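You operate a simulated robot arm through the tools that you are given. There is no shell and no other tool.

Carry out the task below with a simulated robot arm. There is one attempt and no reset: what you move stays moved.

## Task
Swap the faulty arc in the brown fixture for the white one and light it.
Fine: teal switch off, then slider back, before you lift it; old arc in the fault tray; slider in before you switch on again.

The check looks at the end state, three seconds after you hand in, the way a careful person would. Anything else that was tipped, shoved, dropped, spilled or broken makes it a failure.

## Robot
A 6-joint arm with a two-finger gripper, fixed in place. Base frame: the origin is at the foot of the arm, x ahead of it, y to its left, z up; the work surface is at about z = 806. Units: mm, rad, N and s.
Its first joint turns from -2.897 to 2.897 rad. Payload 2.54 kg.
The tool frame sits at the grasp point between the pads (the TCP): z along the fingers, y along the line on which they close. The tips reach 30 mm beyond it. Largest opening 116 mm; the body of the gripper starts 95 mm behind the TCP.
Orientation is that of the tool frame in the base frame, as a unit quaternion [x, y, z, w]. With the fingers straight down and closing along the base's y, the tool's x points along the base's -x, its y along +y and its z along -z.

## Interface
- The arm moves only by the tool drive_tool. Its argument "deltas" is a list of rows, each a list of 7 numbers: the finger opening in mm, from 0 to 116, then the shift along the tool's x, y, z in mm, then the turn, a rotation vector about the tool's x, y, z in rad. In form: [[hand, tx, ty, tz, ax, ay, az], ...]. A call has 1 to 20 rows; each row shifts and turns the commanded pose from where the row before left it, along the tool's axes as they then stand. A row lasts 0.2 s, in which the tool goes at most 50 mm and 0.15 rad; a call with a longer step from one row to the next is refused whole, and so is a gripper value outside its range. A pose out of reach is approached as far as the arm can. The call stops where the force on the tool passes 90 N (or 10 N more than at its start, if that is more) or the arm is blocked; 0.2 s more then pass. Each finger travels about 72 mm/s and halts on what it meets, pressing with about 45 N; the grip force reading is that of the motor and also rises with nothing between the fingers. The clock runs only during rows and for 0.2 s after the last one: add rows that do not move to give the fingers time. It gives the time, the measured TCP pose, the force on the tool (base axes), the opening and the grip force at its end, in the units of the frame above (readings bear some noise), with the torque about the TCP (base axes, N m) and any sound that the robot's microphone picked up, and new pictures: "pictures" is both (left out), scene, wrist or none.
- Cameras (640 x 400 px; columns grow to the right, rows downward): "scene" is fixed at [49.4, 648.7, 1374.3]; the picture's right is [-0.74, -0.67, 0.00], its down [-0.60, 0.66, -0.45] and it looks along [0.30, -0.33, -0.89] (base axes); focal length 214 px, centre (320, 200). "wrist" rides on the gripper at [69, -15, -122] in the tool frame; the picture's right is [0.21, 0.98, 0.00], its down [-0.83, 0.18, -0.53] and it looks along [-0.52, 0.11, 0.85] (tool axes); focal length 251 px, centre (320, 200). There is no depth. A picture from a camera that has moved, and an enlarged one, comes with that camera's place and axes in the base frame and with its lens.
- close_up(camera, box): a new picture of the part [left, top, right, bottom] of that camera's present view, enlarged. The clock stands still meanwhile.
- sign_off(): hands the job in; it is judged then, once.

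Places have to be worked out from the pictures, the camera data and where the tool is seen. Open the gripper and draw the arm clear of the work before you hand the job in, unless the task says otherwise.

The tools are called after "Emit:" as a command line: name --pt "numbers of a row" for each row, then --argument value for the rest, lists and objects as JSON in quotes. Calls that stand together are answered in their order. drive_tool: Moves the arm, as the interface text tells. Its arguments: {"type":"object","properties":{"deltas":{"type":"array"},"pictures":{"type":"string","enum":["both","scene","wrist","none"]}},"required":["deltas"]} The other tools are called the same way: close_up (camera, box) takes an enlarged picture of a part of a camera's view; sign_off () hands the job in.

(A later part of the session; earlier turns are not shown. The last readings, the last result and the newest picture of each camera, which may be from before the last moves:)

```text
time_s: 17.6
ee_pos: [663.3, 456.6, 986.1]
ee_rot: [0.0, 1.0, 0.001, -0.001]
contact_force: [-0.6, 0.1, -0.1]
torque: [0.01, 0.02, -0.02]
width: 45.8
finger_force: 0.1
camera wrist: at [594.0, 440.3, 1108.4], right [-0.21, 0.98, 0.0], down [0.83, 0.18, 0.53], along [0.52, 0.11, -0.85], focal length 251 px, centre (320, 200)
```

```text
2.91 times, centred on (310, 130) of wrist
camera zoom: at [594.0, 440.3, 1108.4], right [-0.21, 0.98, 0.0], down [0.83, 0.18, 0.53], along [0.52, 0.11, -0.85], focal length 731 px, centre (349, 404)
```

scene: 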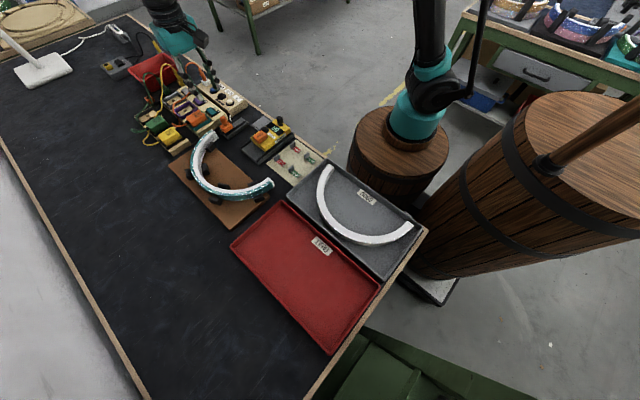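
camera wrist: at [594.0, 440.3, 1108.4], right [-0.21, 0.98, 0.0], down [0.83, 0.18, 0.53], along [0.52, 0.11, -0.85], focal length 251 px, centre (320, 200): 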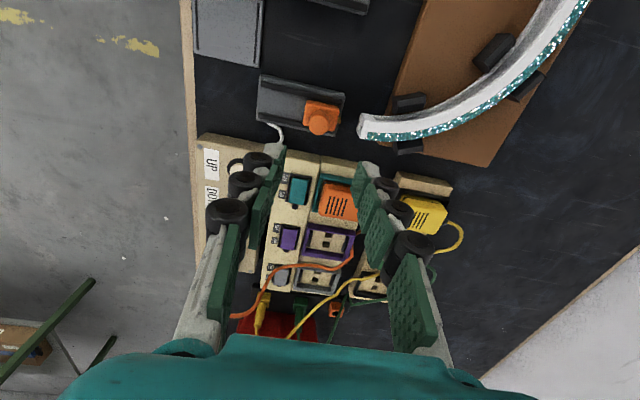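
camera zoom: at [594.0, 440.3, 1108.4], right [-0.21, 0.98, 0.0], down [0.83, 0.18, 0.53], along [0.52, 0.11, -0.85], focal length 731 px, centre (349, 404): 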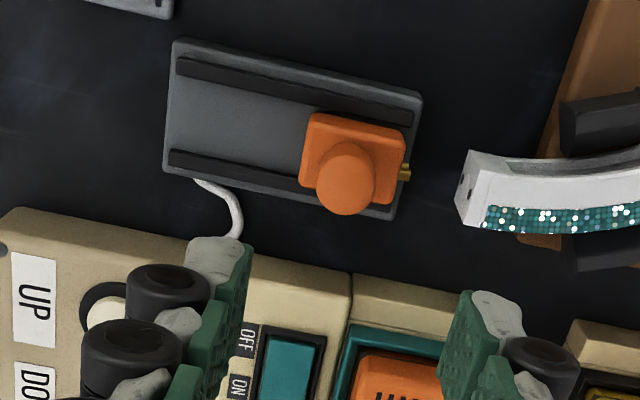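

Slider is fully back with a clear gap to the arc. Next I move above the arc's apex for a good look at it and the posts.

Emit:
drive_tool --pt "60 30 23.5 -12 0 0 0" --pt "80 30 23.5 -12 0 0 0" --pt "100 30 23.5 -12 0 0 0" --pt "116 30 23.5 -12 0 0 0" --pt "116 30 23.5 -8 0 0 0" --pt "116 30 23.5 -8 0 0 0" --pt "116 0 0 0 0 0 0"

Emit:
close_up --camera "wrist" --box '[180, 40, 460, 215]'

Emit:
close_up --camera "scene" --box '[160, 120, 288, 200]'

```text
time_s: 19.2
ee_pos: [479.8, 598.0, 1048.8]
ee_rot: [0.0, 1.0, 0.0, -0.001]
contact_force: [-0.2, 0.2, -1.4]
torque: [-0.04, 0.0, -0.03]
width: 116.1
finger_force: 0.0
camera wrist: at [411.8, 582.3, 1170.1], right [-0.21, 0.98, 0.0], down [0.83, 0.18, 0.53], along [0.52, 0.11, -0.85], focal length 251 px, centre (320, 200)
```

scene: 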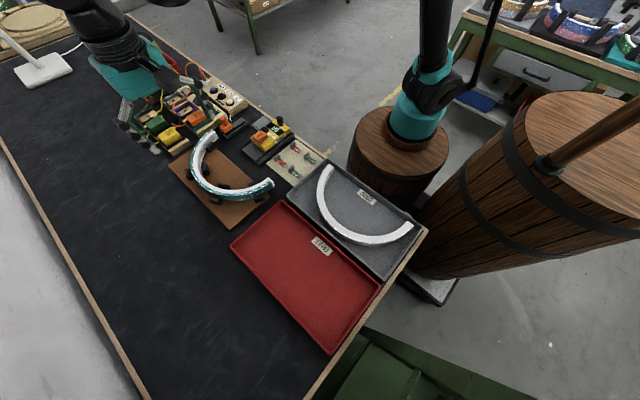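
wrist: 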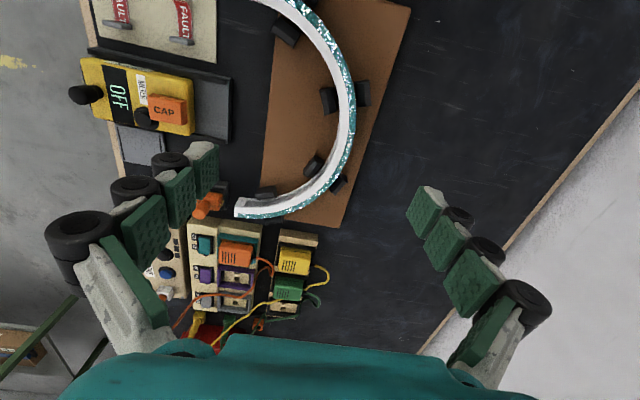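

```text
2.29 times, centred on (320, 128) of wrist
camera zoom: at [411.8, 582.3, 1170.1], right [-0.21, 0.98, 0.0], down [0.83, 0.18, 0.53], along [0.52, 0.11, -0.85], focal length 575 px, centre (320, 366)
```

zoom: 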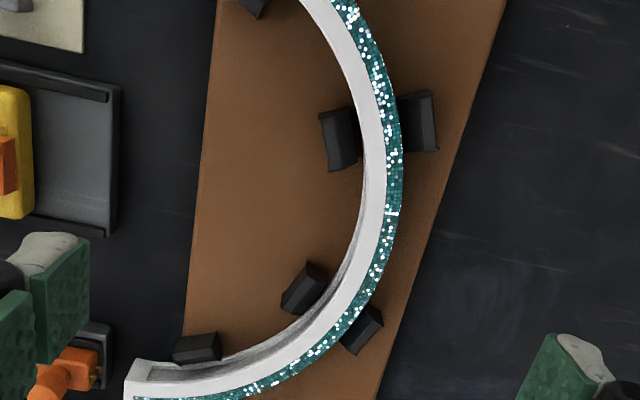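

```text
5.00 times, centred on (224, 160) of scene
camera zoom: at [49.4, 648.7, 1374.3], right [-0.74, -0.67, 0.0], down [-0.6, 0.66, -0.45], along [0.3, -0.33, -0.89], focal length 1072 px, centre (800, 400)
```

zoom: 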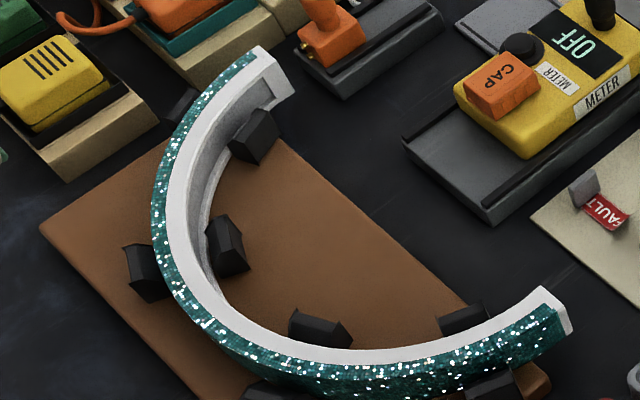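

The posts leave a clear gap around the apex (x≈506–532), and the arc there is about 20 mm thick radially. Before lifting it I inspect both trays and the white arc from above.

Emit:
drive_tool --pt "116 43.6 -10.7 -2.8 0 0 0" --pt "116 43.6 -10.7 -2.8 0 0 0" --pt "116 43.6 -10.7 -2.8 0 0 0" --pt "116 43.6 -10.7 -2.8 0 0 0" --pt "116 43.6 -10.7 -2.8 0 0 0" --pt "116 43.6 -10.7 -2.8 0 0 0" --pt "116 43.6 -10.7 -2.8 0 0 0" --pt "116 43.6 -10.7 -2.8 0 0 0" --pt "116 43.6 -10.7 -2.8 0 0 0" --pt "116 0 0 0 0 0 0"

```text
time_s: 21.4
ee_pos: [87.0, 494.1, 1073.5]
ee_rot: [-0.001, 1.0, 0.0, -0.001]
contact_force: [-0.2, 0.6, -0.3]
torque: [0.03, 0.01, 0.0]
width: 115.8
finger_force: 0.1
camera wrist: at [18.0, 478.0, 1196.0], right [-0.21, 0.98, 0.0], down [0.83, 0.18, 0.53], along [0.52, 0.11, -0.85], focal length 251 px, centre (320, 200)
```

scene: 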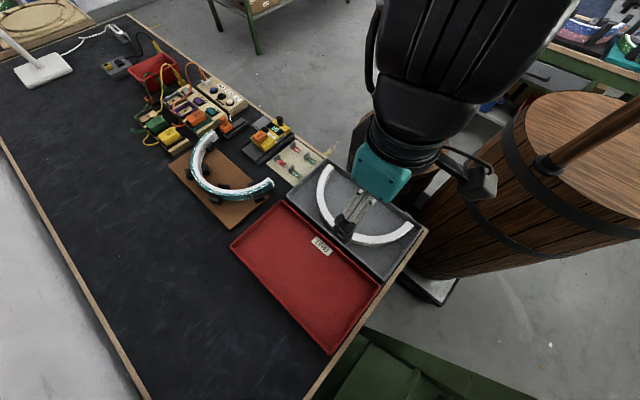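
wrist: 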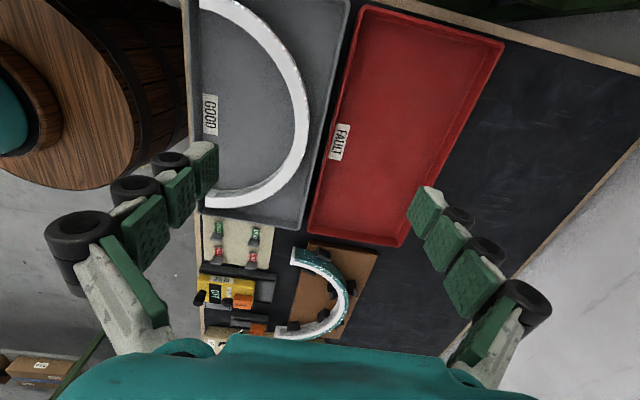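

Both trays are in view. I enlarge the white arc and the tray edges.

Emit:
close_up --camera "wrist" --box '[180, 0, 372, 120]'

Emit:
close_up --camera "wrist" --box '[180, 115, 372, 235]'

Emit:
close_up --camera "wrist" --box '[296, 0, 520, 140]'

Emit:
close_up --camera "wrist" --box '[272, 120, 464, 240]'

```text
3.33 times, centred on (276, 60) of wrist
camera zoom: at [18.0, 478.0, 1196.0], right [-0.21, 0.98, 0.0], down [0.83, 0.18, 0.53], along [0.52, 0.11, -0.85], focal length 838 px, centre (467, 667)
```

zoom: 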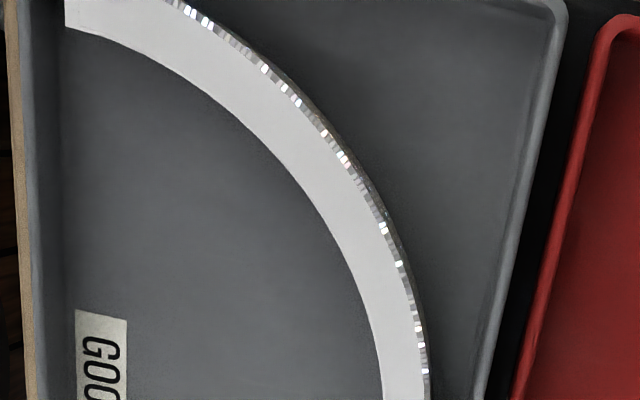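

```text
3.33 times, centred on (276, 175) of wrist
camera zoom: at [18.0, 478.0, 1196.0], right [-0.21, 0.98, 0.0], down [0.83, 0.18, 0.53], along [0.52, 0.11, -0.85], focal length 838 px, centre (467, 283)
```

zoom: 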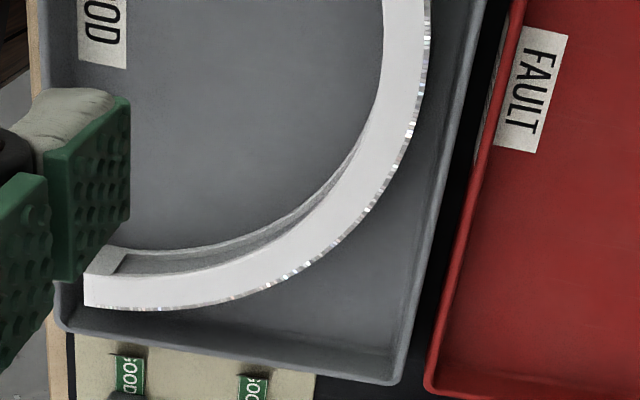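

```text
2.86 times, centred on (408, 70) of wrist
camera zoom: at [18.0, 478.0, 1196.0], right [-0.21, 0.98, 0.0], down [0.83, 0.18, 0.53], along [0.52, 0.11, -0.85], focal length 718 px, centre (69, 571)
```

zoom: 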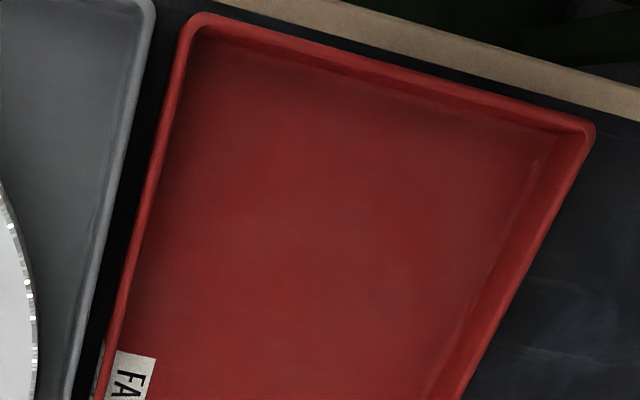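

```text
3.33 times, centred on (368, 180) of wrist
camera zoom: at [18.0, 478.0, 1196.0], right [-0.21, 0.98, 0.0], down [0.83, 0.18, 0.53], along [0.52, 0.11, -0.85], focal length 838 px, centre (160, 267)
```

zoom: 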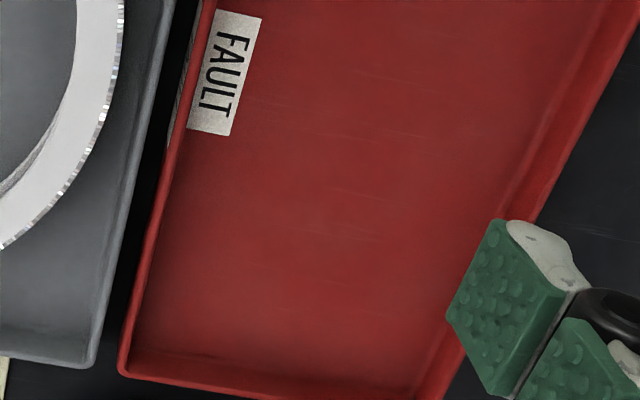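

The white arc lies in the GOOD tray with ends at y≈336, centre x≈146, apex outer at y≈484, the same orientation as the fixture's arc, with about 20 mm to the tray wall. I check that its far end (x≈286) carries the contact holes by looking from lower y.

Emit:
drive_tool --pt "116 -30.4 -29.1 10 0 0 0" --pt "116 -30.4 -29.1 16 0 0 0" --pt "116 -30.4 -29.1 16 0 0 0" --pt "116 -30.4 -29.1 16 0 0 0" --pt "116 -30.4 -29.1 16 0 0 0" --pt "116 -30.4 -29.1 16 0 0 0" --pt "116 -30.4 -29.1 16 0 0 0" --pt "116 0 0 0 0 0 0"

```text
time_s: 23.2
ee_pos: [299.7, 294.3, 965.0]
ee_rot: [0.001, 1.0, 0.0, 0.0]
contact_force: [0.9, 0.4, -0.8]
torque: [0.0, -0.02, 0.03]
width: 115.9
finger_force: 0.0
camera wrist: at [230.2, 279.1, 1087.4], right [-0.21, 0.98, 0.0], down [0.83, 0.18, 0.53], along [0.52, 0.11, -0.85], focal length 251 px, centre (320, 200)
```

scene: 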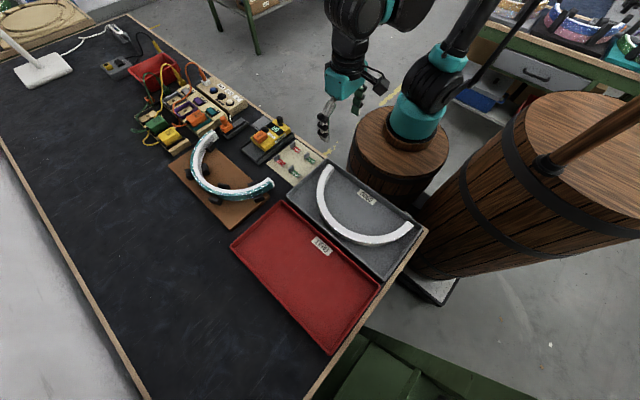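
wrist: 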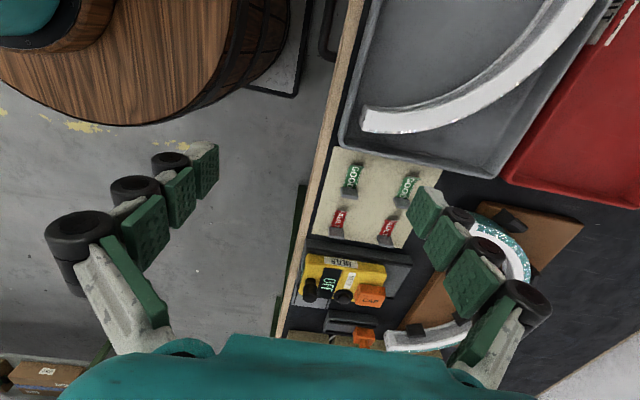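

I zoom on the white arc's far end and the fixture arc's near end.

Emit:
close_up --camera "wrist" --box '[344, 88, 424, 138]'

Emit:
close_up --camera "wrist" --box '[320, 130, 640, 330]'

```text
8.00 times, centred on (384, 113) of wrist
camera zoom: at [230.2, 279.1, 1087.4], right [-0.21, 0.98, 0.0], down [0.83, 0.18, 0.53], along [0.52, 0.11, -0.85], focal length 2012 px, centre (-192, 896)
```

zoom: 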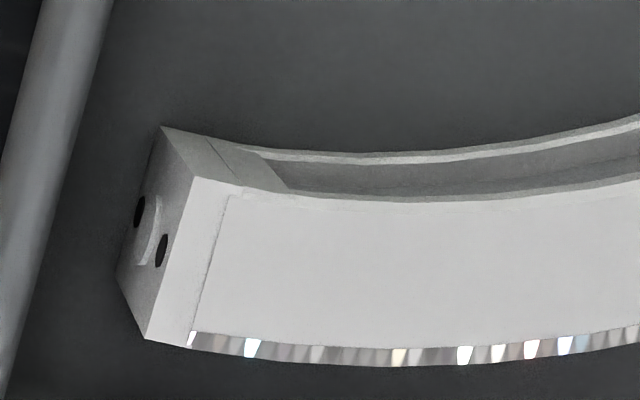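

```text
2.00 times, centred on (480, 230) of wrist
camera zoom: at [230.2, 279.1, 1087.4], right [-0.21, 0.98, 0.0], down [0.83, 0.18, 0.53], along [0.52, 0.11, -0.85], focal length 503 px, centre (0, 140)
```

zoom: 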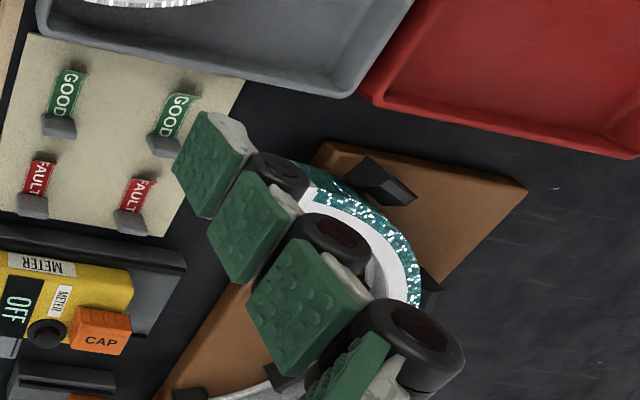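

The white arc's far end shows the two contact holes, so it already has the right orientation. Now I take precise views of the fixture arc's near end, then its far end.

Emit:
drive_tool --pt "116 -10 48 0 0 0 0" --pt "116 -10 48 0 0 0 0" --pt "116 -10 48 0 0 0 0" --pt "116 0 0 0 0 0 0" --pictures "wrist"

Emit:
close_up --camera "wrist" --box '[330, 150, 426, 210]'

```text
time_s: 24.2
ee_pos: [331.0, 437.0, 965.0]
ee_rot: [0.0, 1.0, -0.001, -0.001]
contact_force: [-0.6, 0.8, 0.6]
torque: [0.0, 0.02, -0.02]
width: 116.0
finger_force: 0.1
camera wrist: at [262.4, 421.0, 1086.7], right [-0.21, 0.98, 0.0], down [0.83, 0.18, 0.53], along [0.52, 0.11, -0.85], focal length 251 px, centre (320, 200)
```

wrist: 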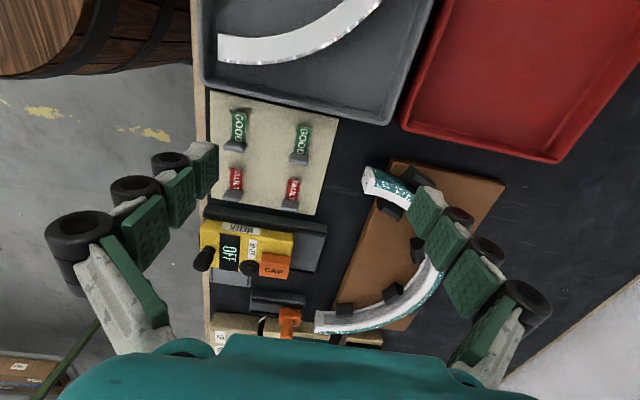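

```text
6.67 times, centred on (378, 180) of wrist
camera zoom: at [262.4, 421.0, 1086.7], right [-0.21, 0.98, 0.0], down [0.83, 0.18, 0.53], along [0.52, 0.11, -0.85], focal length 1676 px, centre (-67, 333)
```

zoom: 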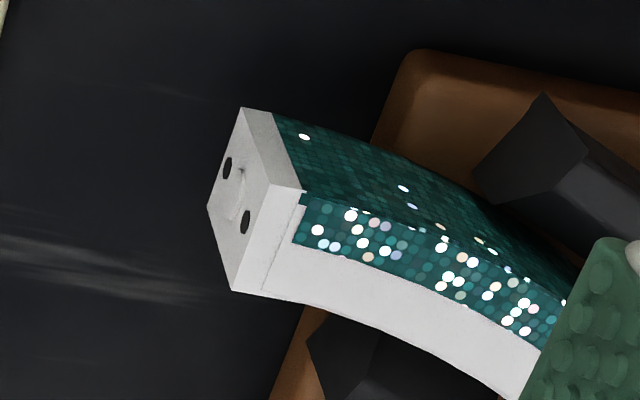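

Both ends have the same holes, so the arc is symmetric. To compare positions exactly I take the same relative view of the fixture arc's far end as I had of the white arc's far end.

Emit:
drive_tool --pt "116 -43 3 -1 0 0 0" --pt "116 -43 3 -1 0 0 0" --pt "116 -43 3 -1 0 0 0" --pt "116 -43 3 -1 0 0 0" --pt "116 -43 3 -1 0 0 0" --pt "116 -43 3 -1 0 0 0" --pt "116 -43 3 0 0 0 0" --pt "116 -43 3 0 0 0 0" --pt "116 0 0 0 0 0 0" --pt "116 0 0 0 0 0 0" --pictures "wrist"

Emit:
close_up --camera "wrist" --box '[344, 88, 424, 138]'

```text
time_s: 26.4
ee_pos: [677.2, 461.8, 970.7]
ee_rot: [0.0, 1.0, -0.001, 0.0]
contact_force: [0.3, -0.6, 0.5]
torque: [0.04, 0.01, 0.0]
width: 116.2
finger_force: 0.0
camera wrist: at [608.0, 447.3, 1092.7], right [-0.21, 0.98, 0.0], down [0.83, 0.18, 0.53], along [0.52, 0.11, -0.85], focal length 251 px, centre (320, 200)
```

wrist: 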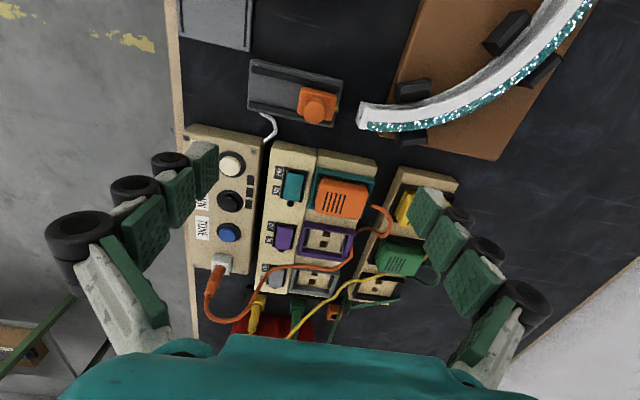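

```text
8.00 times, centred on (384, 113) of wrist
camera zoom: at [608.0, 447.3, 1092.7], right [-0.21, 0.98, 0.0], down [0.83, 0.18, 0.53], along [0.52, 0.11, -0.85], focal length 2012 px, centre (-192, 896)
```

zoom: 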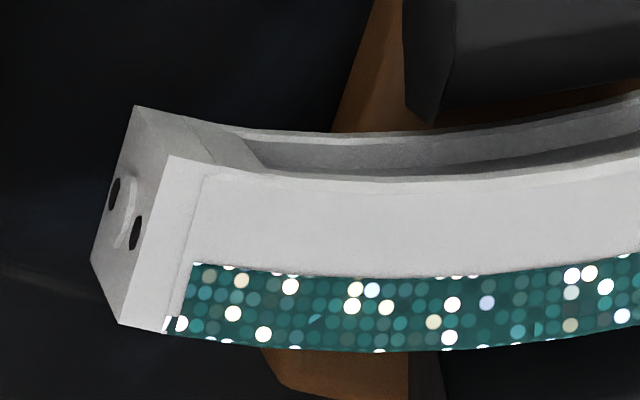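

Comparing both views: fixture arc top z≈843, centre x≈522.4, ends at y≈501; white arc centre x≈146.0, ends at y≈336.5, so the displacement is about (376, 164, 6). I go above the fixture arc's apex (522.4, 639.5) with a 46 mm opening.

Emit:
drive_tool --pt "90 31 35.5 2 0 0 0" --pt "60 31 35.5 2 0 0 0" --pt "46 31 35.5 2 0 0 0" --pt "46 31 35.5 2 0 0 0" --pt "46 31 35.5 2 0 0 0" --pt "46 0 0 0 0 0 0" --pt "46 0 0 0 0 0 0"

Emit:
close_up --camera "wrist" --box '[220, 70, 428, 200]'

```text
time_s: 28.1
ee_pos: [519.2, 641.9, 961.7]
ee_rot: [0.0, 1.0, 0.0, -0.001]
contact_force: [1.0, 0.3, 0.1]
torque: [0.02, -0.02, 0.04]
width: 46.3
finger_force: 0.0
camera wrist: at [450.8, 625.6, 1083.4], right [-0.21, 0.98, 0.0], down [0.83, 0.18, 0.53], along [0.52, 0.11, -0.85], focal length 251 px, centre (320, 200)
```

scene: 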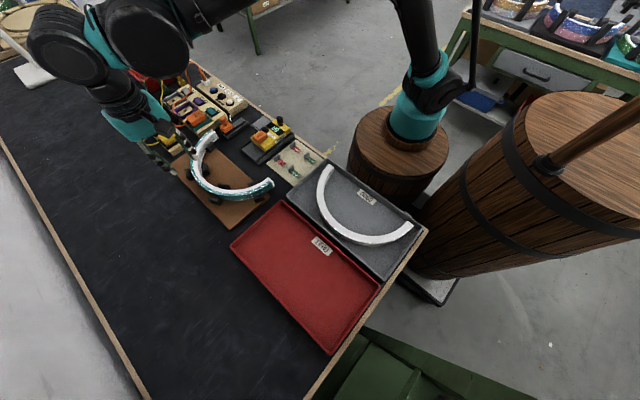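
wrist: 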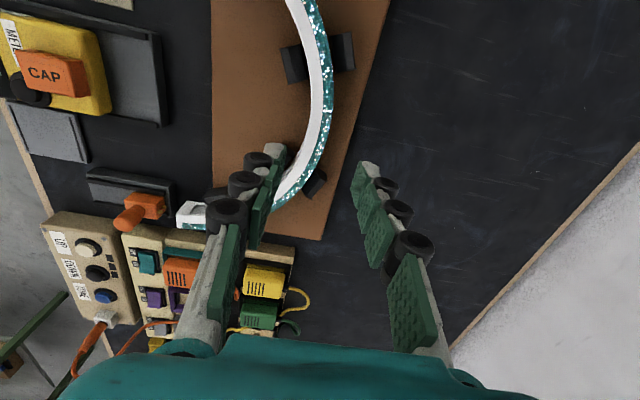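

```text
3.08 times, centred on (324, 135) of wrist
camera zoom: at [450.8, 625.6, 1083.4], right [-0.21, 0.98, 0.0], down [0.83, 0.18, 0.53], along [0.52, 0.11, -0.85], focal length 774 px, centre (308, 400)
```

zoom: 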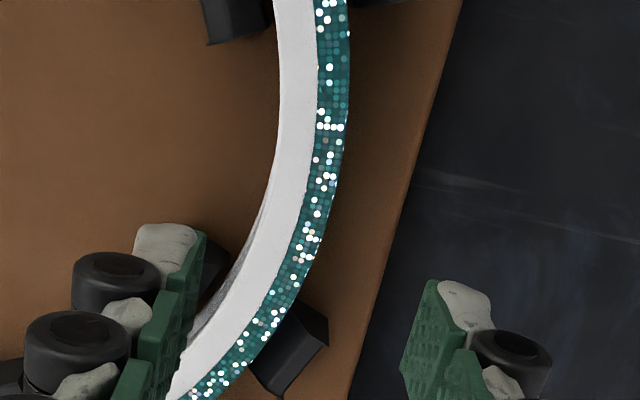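

The apex lies right where predicted between the fingers. I take a still reading to average out noise before descending.

Emit:
drive_tool --pt "46 0 0 0 0 0 0" --pictures "none"

Emit:
drive_tool --pt "46 0 0 0 0 0 0" --pictures "none"

Emit:
drive_tool --pt "46 0 0 0 0 0 0" --pictures "none"

```text
time_s: 28.4
ee_pos: [519.7, 640.7, 961.1]
ee_rot: [-0.001, 1.0, 0.0, -0.001]
contact_force: [-0.4, 0.0, -0.9]
torque: [0.0, 0.0, -0.01]
width: 46.2
finger_force: 0.0
```

```text
time_s: 28.9
ee_pos: [520.3, 641.3, 961.2]
ee_rot: [0.0, 1.0, 0.0, -0.001]
contact_force: [-0.1, 0.4, -0.4]
torque: [-0.02, -0.03, 0.01]
width: 46.0
finger_force: 0.1
```

```text
time_s: 29.2
ee_pos: [519.8, 639.8, 962.3]
ee_rot: [0.0, 1.0, 0.001, -0.001]
contact_force: [0.0, -0.1, 0.3]
torque: [-0.02, 0.02, 0.0]
width: 46.1
finger_force: 0.1
```

Averaged position is (519.8, 640.9, 961.5). I correct by +2.4 mm in x, −1 mm in y and descend to tips ~20 mm above the arc.

Emit:
drive_tool --pt "46 -2.4 -1.1 30 0 0 0" --pt "46 0 0 30 0 0 0" --pt "46 0 0 8 0 0 0" --pt "46 0 0 0 0 0 0"

Emit:
close_up --camera "wrist" --box '[220, 70, 428, 200]'

Emit:
close_up --camera "scene" --box '[150, 130, 246, 190]'

```text
time_s: 30.2
ee_pos: [522.6, 637.4, 893.1]
ee_rot: [0.0, 1.0, 0.0, -0.002]
contact_force: [-0.1, 0.8, 0.4]
torque: [0.02, -0.02, -0.05]
width: 46.0
finger_force: 0.0
camera wrist: at [454.2, 623.1, 1015.7], right [-0.21, 0.98, 0.0], down [0.83, 0.18, 0.53], along [0.52, 0.11, -0.85], focal length 251 px, centre (320, 200)
```

scene: 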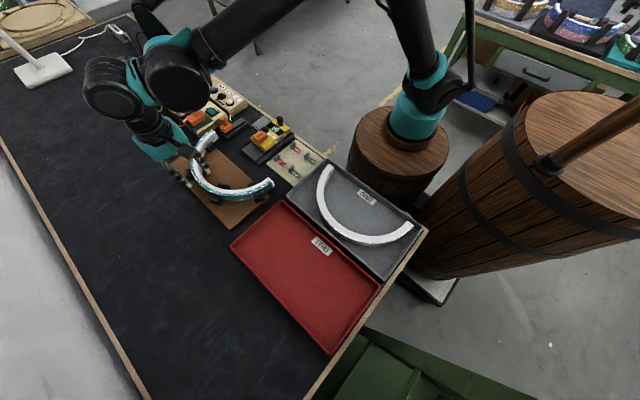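
wrist: 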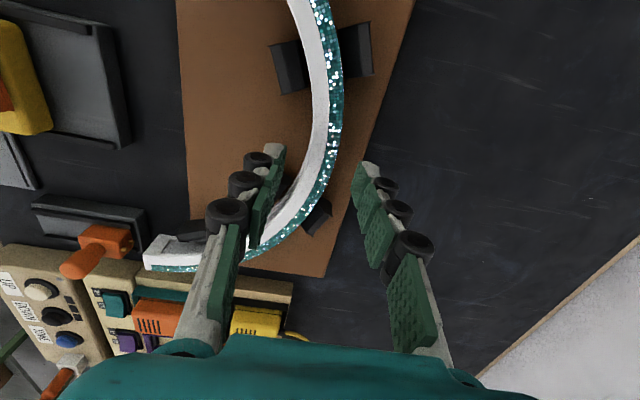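

```text
3.08 times, centred on (324, 135) of wrist
camera zoom: at [454.2, 623.1, 1015.7], right [-0.21, 0.98, 0.0], down [0.83, 0.18, 0.53], along [0.52, 0.11, -0.85], focal length 774 px, centre (308, 400)
```

zoom: 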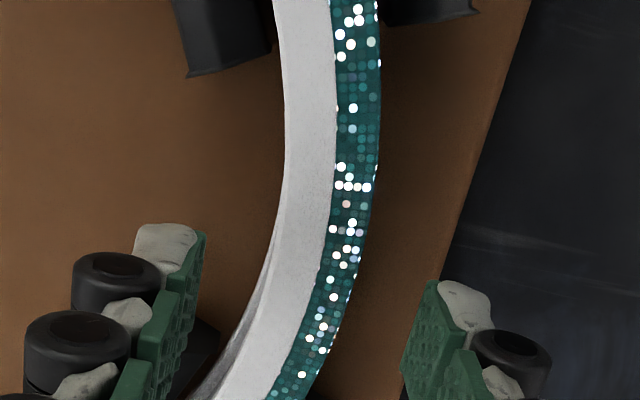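

```text
6.67 times, centred on (198, 160) of scene
camera zoom: at [49.4, 648.7, 1374.3], right [-0.74, -0.67, 0.0], down [-0.6, 0.66, -0.45], along [0.3, -0.33, -0.89], focal length 1430 px, centre (1133, 467)
```

zoom: 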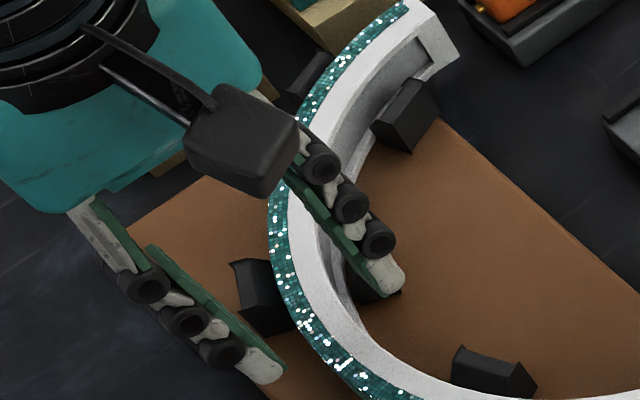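

Alignment is good: landing spots beside the arc are free of posts. I descend so the tips come to about z≈820.

Emit:
drive_tool --pt "46 0 0.5 15 0 0 0" --pt "46 0 0.5 15 0 0 0" --pt "46 0 0 11 0 0 0" --pt "46 0 0 0 0 0 0"

Emit:
close_up --camera "wrist" --box '[220, 100, 428, 230]'

Emit:
close_up --camera "scene" --box '[150, 130, 246, 190]'

```text
time_s: 31.2
ee_pos: [522.5, 640.7, 851.5]
ee_rot: [0.0, 1.0, 0.0, -0.001]
contact_force: [-0.1, -0.1, 0.6]
torque: [-0.01, 0.0, 0.01]
width: 46.0
finger_force: 0.0
camera wrist: at [453.7, 625.3, 974.4], right [-0.21, 0.98, 0.0], down [0.83, 0.18, 0.53], along [0.52, 0.11, -0.85], focal length 251 px, centre (320, 200)
```

scene: 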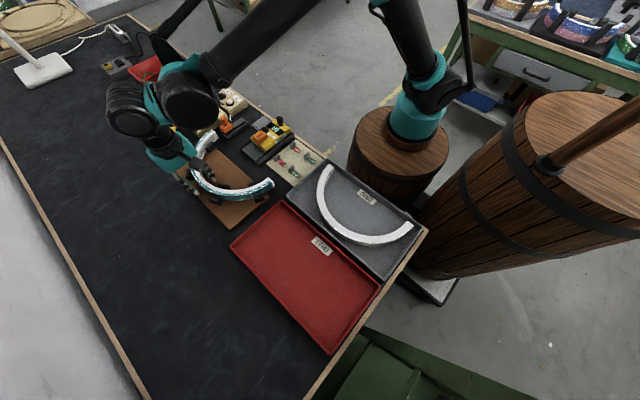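
wrist: 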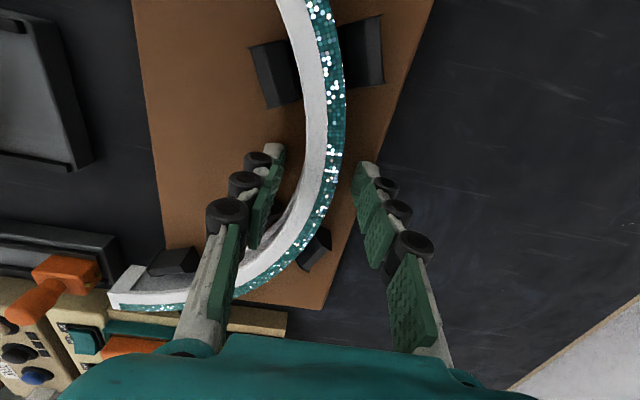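

```text
3.08 times, centred on (324, 165) of wrist
camera zoom: at [453.7, 625.3, 974.4], right [-0.21, 0.98, 0.0], down [0.83, 0.18, 0.53], along [0.52, 0.11, -0.85], focal length 774 px, centre (308, 308)
```

zoom: 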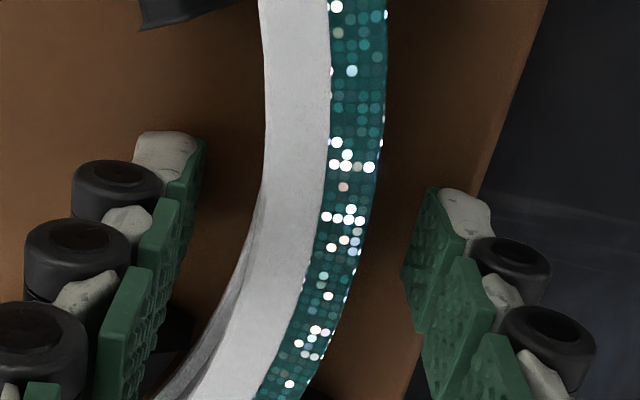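

```text
6.67 times, centred on (198, 160) of scene
camera zoom: at [49.4, 648.7, 1374.3], right [-0.74, -0.67, 0.0], down [-0.6, 0.66, -0.45], along [0.3, -0.33, -0.89], focal length 1430 px, centre (1133, 467)
```

zoom: 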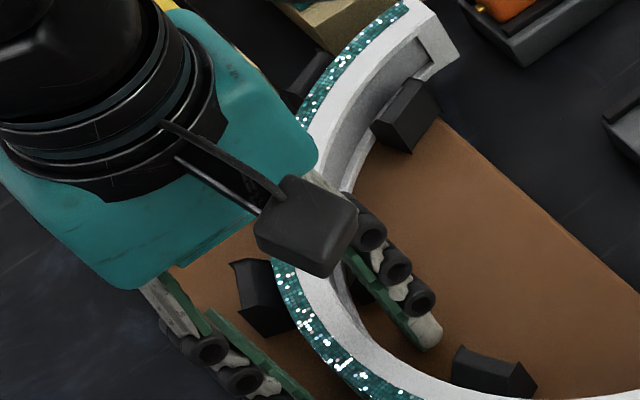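

The fingers straddle the arc's apex without contact. I take still readings to record this pose, then close.

Emit:
drive_tool --pt "46 0 0 0 0 0 0" --pictures "none"

Emit:
drive_tool --pt "46 0 0 0 0 0 0" --pictures "none"

Emit:
drive_tool --pt "30 0 0 0 0 0 0" --pt "12 0 0 0 0 0 0" --pt "12 0 0 0 0 0 0" --pt "12 0 0 0 0 0 0"

```text
time_s: 31.6
ee_pos: [522.6, 642.1, 851.7]
ee_rot: [-0.001, 1.0, 0.0, -0.001]
contact_force: [-0.6, -0.6, -0.9]
torque: [0.01, 0.02, -0.03]
width: 45.8
finger_force: 0.1
```

```text
time_s: 32.0
ee_pos: [522.3, 639.8, 851.7]
ee_rot: [0.0, 1.0, 0.0, -0.001]
contact_force: [0.2, 0.8, -0.9]
torque: [-0.02, -0.01, -0.01]
width: 45.9
finger_force: 0.1
```

```text
time_s: 33.0
ee_pos: [522.0, 642.4, 850.9]
ee_rot: [0.0, 1.0, 0.001, -0.001]
contact_force: [1.7, 0.2, 1.6]
torque: [0.03, -0.05, -0.01]
width: 20.3
finger_force: 44.6
camera wrist: at [453.7, 625.3, 974.7], right [-0.21, 0.98, 0.0], down [0.83, 0.18, 0.53], along [0.52, 0.11, -0.85], focal length 251 px, centre (320, 200)
```

scene: 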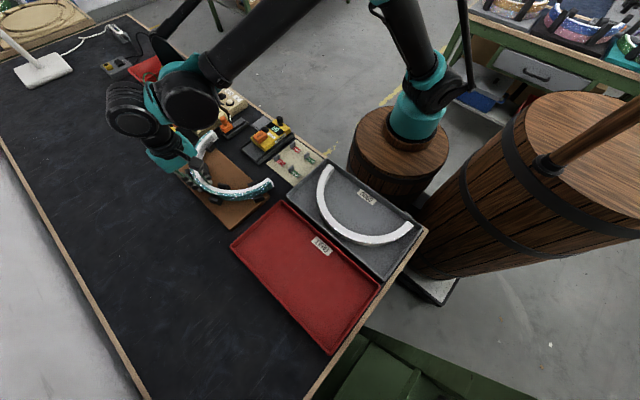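
wrist: 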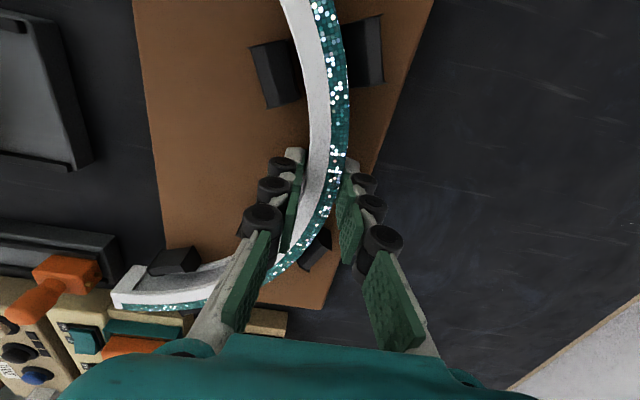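

Arc gripped at 20.3 mm width. I lift it straight up, slowly at first.

Emit:
drive_tool --pt "12 0 0 -4 0 0 0" --pt "12 0 0 -6 0 0 0" --pt "12 0 0 -8 0 0 0" --pt "12 0 0 -10 0 0 0"

Emit:
close_up --camera "scene" --box '[150, 115, 294, 205]'

```text
time_s: 34.0
ee_pos: [521.7, 641.5, 880.6]
ee_rot: [0.001, 1.0, 0.0, -0.001]
contact_force: [-0.3, -1.1, -2.5]
torque: [0.08, -0.05, -0.02]
width: 20.3
finger_force: 45.4
camera wrist: at [452.6, 625.9, 1002.8], right [-0.21, 0.98, 0.0], down [0.83, 0.18, 0.53], along [0.52, 0.11, -0.85], focal length 251 px, centre (320, 200)
```

scene: 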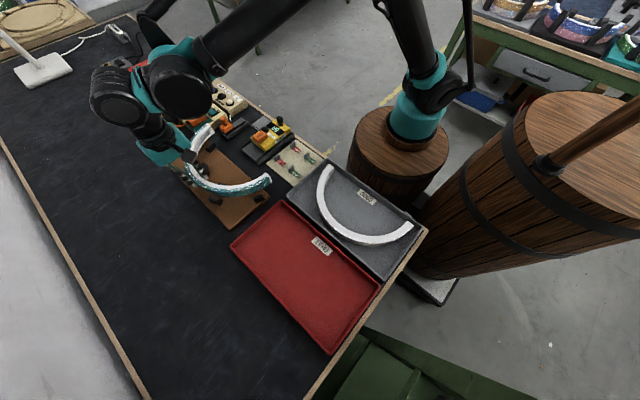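
wrist: 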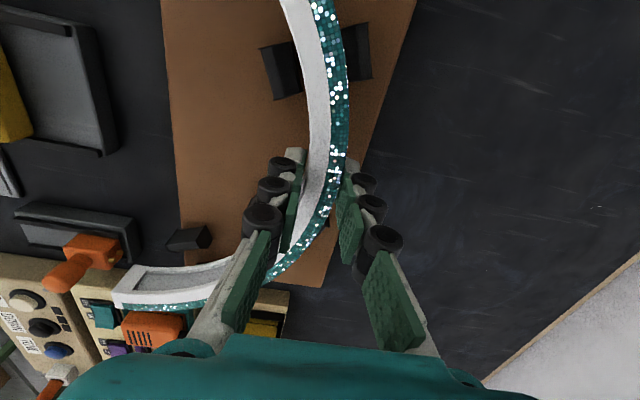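

```text
4.44 times, centred on (222, 160) of scene
camera zoom: at [49.4, 648.7, 1374.3], right [-0.74, -0.67, 0.0], down [-0.6, 0.66, -0.45], along [0.3, -0.33, -0.89], focal length 953 px, centre (756, 378)
```

zoom: 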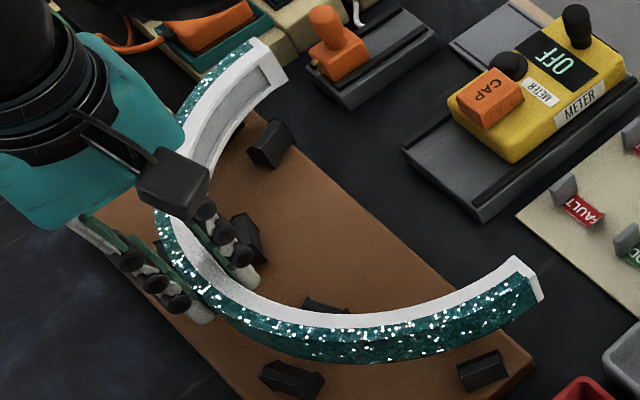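

The old arc is held level (about 2 N). I raise it further and carry it over toward the red FAULT tray.

Emit:
drive_tool --pt "12 0 0 -25 0 0 0" --pt "12 0 0 -30 0 0 0" --pt "12 20 1 0 0 0 0" --pt "12 29 2 0 0 0 0" --pt "12 29 2 0 0 0 0" --pt "12 29 2 0 0 0 0" --pt "12 29 2 0 0 0 0" --pt "12 29 2 0 0 0 0" --pt "12 29 2 0 0 0 0" --pt "12 29 2 0 0 0 0" --pt "12 29 2 0 0 0 0" --pt "12 29 2 0 0 0 0" --pt "12 29 2 0 0 0 0" --pt "12 29 2 0 0 0 0" --pt "12 25 1.5 0 0 0 0" --pt "12 15 1.5 0 0 0 0" --pt "12 0 0 0 0 0 0" --pt "12 0 0 0 0 0 0"

```text
time_s: 37.9
ee_pos: [142.1, 667.8, 934.4]
ee_rot: [0.001, 1.0, 0.0, -0.002]
contact_force: [-0.9, 0.3, -1.2]
torque: [0.13, -0.01, 0.0]
width: 20.2
finger_force: 44.7
camera wrist: at [74.3, 652.7, 1058.5], right [-0.21, 0.98, 0.0], down [0.83, 0.18, 0.53], along [0.52, 0.11, -0.85], focal length 251 px, centre (320, 200)
```

scene: 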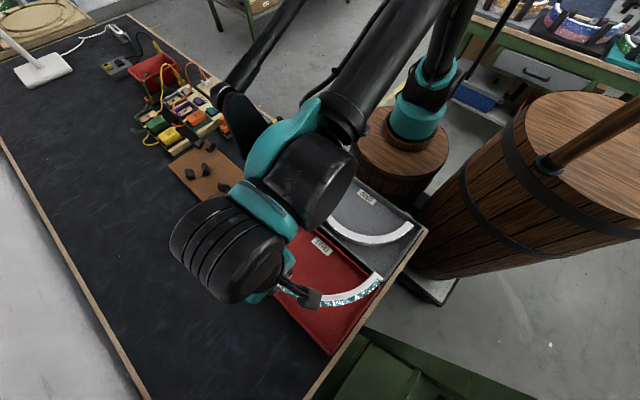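
wrist: 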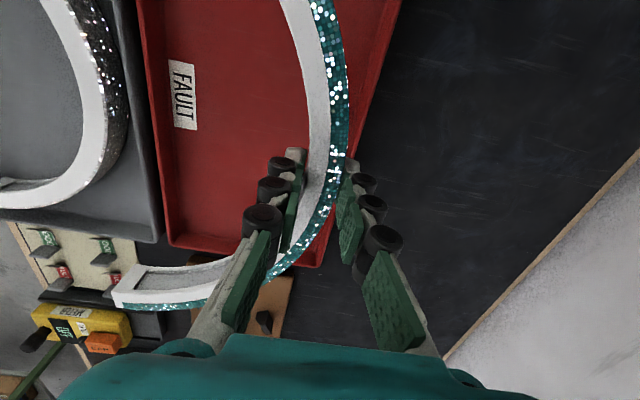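

The arc hangs over the red tray. I enlarge to find the tray's walls relative to the arc.

Emit:
close_up --camera "wrist" --box '[280, 0, 440, 100]'

Emit:
close_up --camera "wrist" --box '[130, 160, 370, 310]'

Emit:
close_up --camera "wrist" --box '[120, 0, 280, 100]'

Emit:
close_up --camera "scene" --box '[230, 200, 422, 320]'

```text
4.00 times, centred on (360, 50) of wrist
camera zoom: at [74.3, 652.7, 1058.5], right [-0.21, 0.98, 0.0], down [0.83, 0.18, 0.53], along [0.52, 0.11, -0.85], focal length 1006 px, centre (160, 800)
```

zoom: 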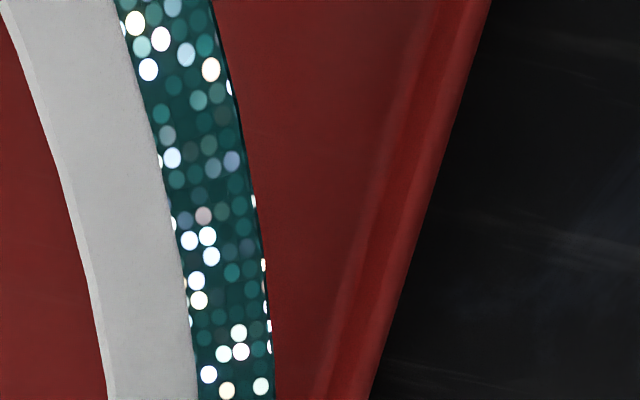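

```text
2.67 times, centred on (250, 235) of wrist
camera zoom: at [74.3, 652.7, 1058.5], right [-0.21, 0.98, 0.0], down [0.83, 0.18, 0.53], along [0.52, 0.11, -0.85], focal length 670 px, centre (507, 107)
```

zoom: 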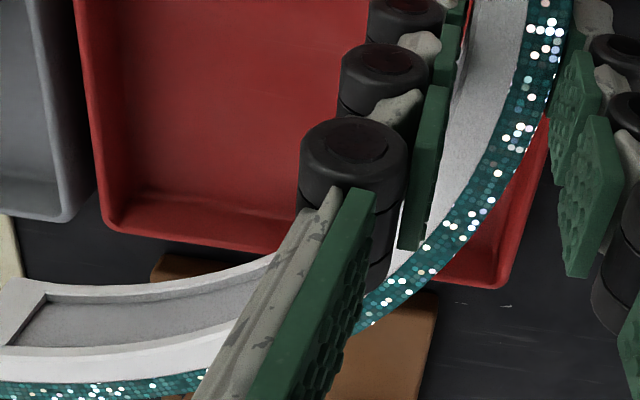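

```text
4.00 times, centred on (200, 50) of wrist
camera zoom: at [74.3, 652.7, 1058.5], right [-0.21, 0.98, 0.0], down [0.83, 0.18, 0.53], along [0.52, 0.11, -0.85], focal length 1006 px, centre (800, 800)
```

zoom: 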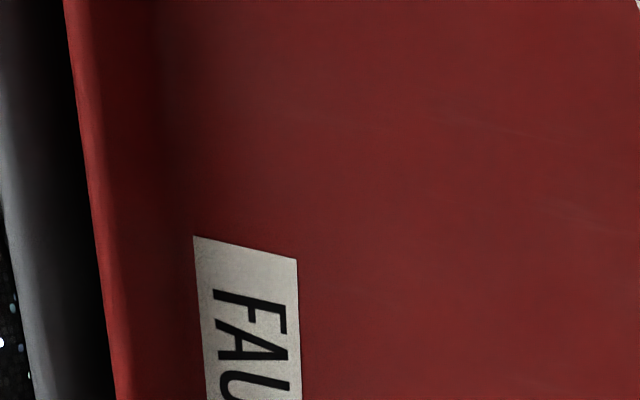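

```text
3.33 times, centred on (326, 260) of scene
camera zoom: at [49.4, 648.7, 1374.3], right [-0.74, -0.67, 0.0], down [-0.6, 0.66, -0.45], along [0.3, -0.33, -0.89], focal length 715 px, centre (300, 0)
```

zoom: 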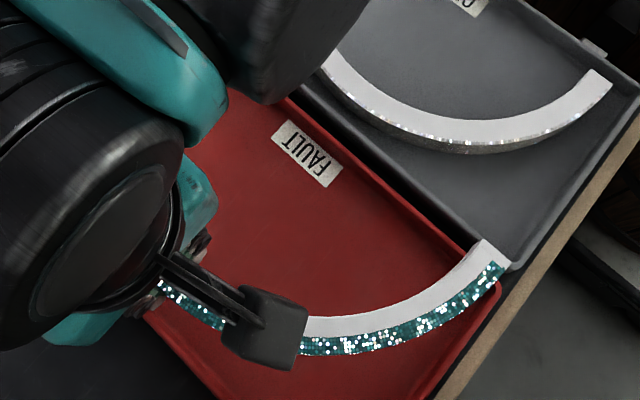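

From two views the red tray's outer rim spans y≈520.6–705 and x≈−27–315.6 (rim z≈832), so the target for the grip point is about (144.3, 672). I take still readings first.

Emit:
drive_tool --pt "12 0 0 0 0 0 0" --pictures "none"

Emit:
drive_tool --pt "12 0 0 0 0 0 0" --pictures "none"

Emit:
drive_tool --pt "12 0 0 0 0 0 0" --pictures "none"

```text
time_s: 38.2
ee_pos: [143.4, 667.3, 936.9]
ee_rot: [0.0, 1.0, 0.0, 0.0]
contact_force: [0.5, -0.2, -1.8]
torque: [0.08, -0.01, 0.0]
width: 20.5
finger_force: 44.9
```

```text
time_s: 38.6
ee_pos: [144.1, 667.4, 936.8]
ee_rot: [-0.001, 1.0, 0.001, -0.001]
contact_force: [0.5, 0.0, -1.7]
torque: [0.06, -0.01, -0.02]
width: 20.3
finger_force: 45.0
```

```text
time_s: 39.0
ee_pos: [143.9, 668.4, 936.2]
ee_rot: [0.0, 1.0, 0.0, -0.001]
contact_force: [0.0, -0.2, -2.3]
torque: [0.06, 0.01, -0.05]
width: 20.2
finger_force: 45.0
```

Average is about (143.6, 667.7, 936.4). I shift +4.3 mm in y and descend until the arc's bottom is just above the rim.

Emit:
drive_tool --pt "12 -0.7 4.3 0 0 0 0" --pt "12 0 0 20 0 0 0" --pt "12 0 0 20 0 0 0" --pt "12 0 0 18 0 0 0" --pt "12 0 0 0 0 0 0"

Emit:
close_up --camera "wrist" --box '[130, 140, 450, 340]'

Emit:
close_up --camera "wrist" --box '[260, 0, 420, 100]'

Emit:
close_up --camera "scene" --box '[230, 220, 422, 340]'

```text
time_s: 40.2
ee_pos: [146.4, 671.9, 879.9]
ee_rot: [0.001, 1.0, 0.0, -0.001]
contact_force: [-0.5, 0.9, -1.4]
torque: [0.06, -0.04, -0.01]
width: 20.6
finger_force: 44.7
camera wrist: at [76.3, 657.0, 1001.7], right [-0.21, 0.98, 0.0], down [0.83, 0.18, 0.53], along [0.52, 0.11, -0.85], focal length 251 px, centre (320, 200)
```

scene: 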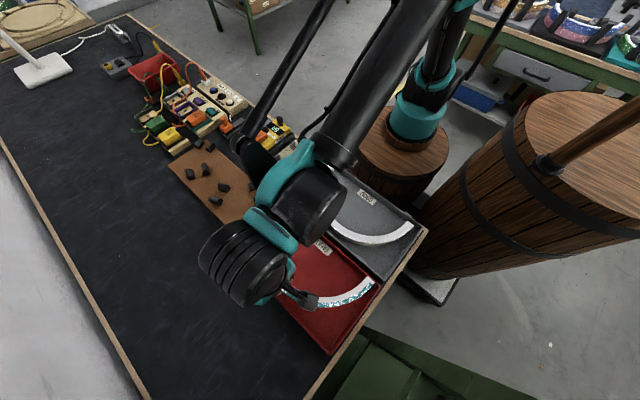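
wrist: 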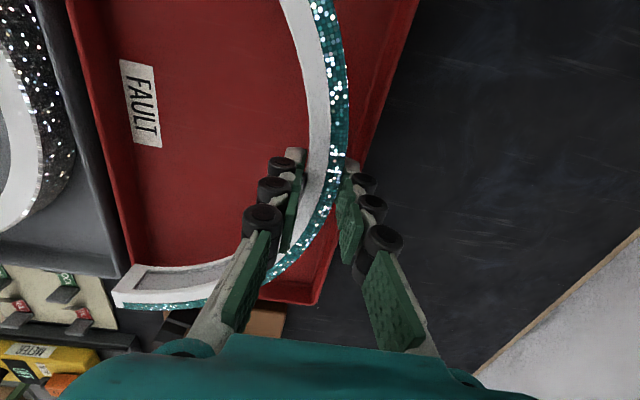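

```text
2.00 times, centred on (290, 240) of wrist
camera zoom: at [76.3, 657.0, 1001.7], right [-0.21, 0.98, 0.0], down [0.83, 0.18, 0.53], along [0.52, 0.11, -0.85], focal length 503 px, centre (380, 120)
```

zoom: 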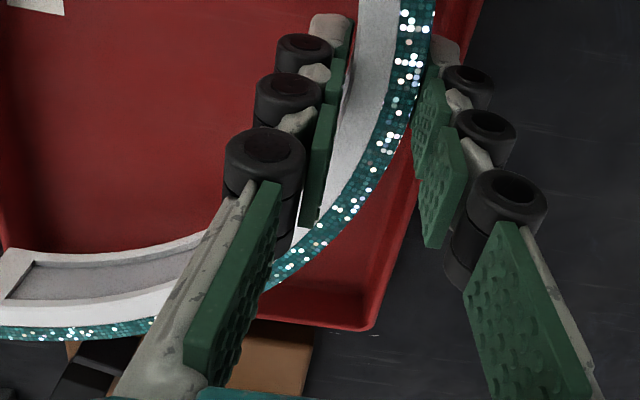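

```text
4.00 times, centred on (340, 50) of wrist
camera zoom: at [76.3, 657.0, 1001.7], right [-0.21, 0.98, 0.0], down [0.83, 0.18, 0.53], along [0.52, 0.11, -0.85], focal length 1006 px, centre (240, 800)
```

zoom: 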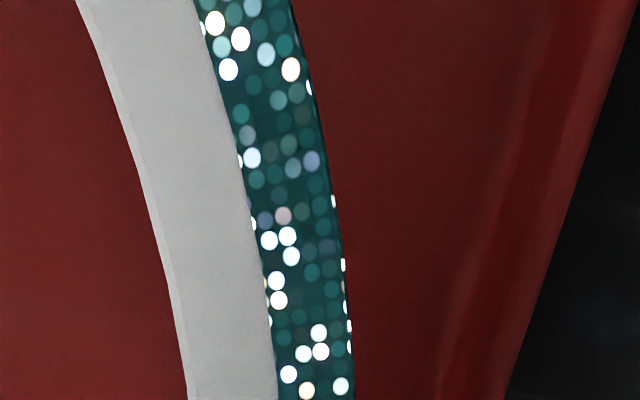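

```text
3.33 times, centred on (326, 280) of scene
camera zoom: at [49.4, 648.7, 1374.3], right [-0.74, -0.67, 0.0], down [-0.6, 0.66, -0.45], along [0.3, -0.33, -0.89], focal length 715 px, centre (300, -67)
```

zoom: 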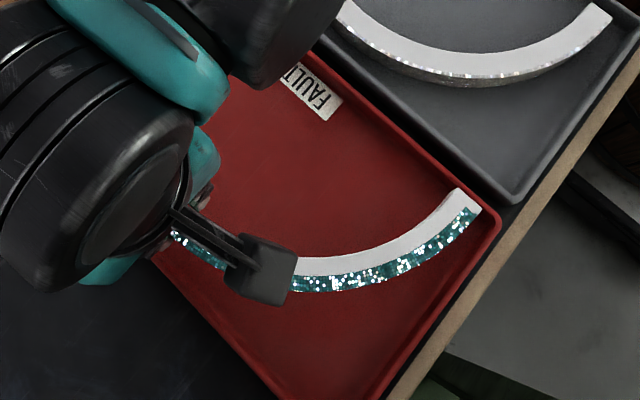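

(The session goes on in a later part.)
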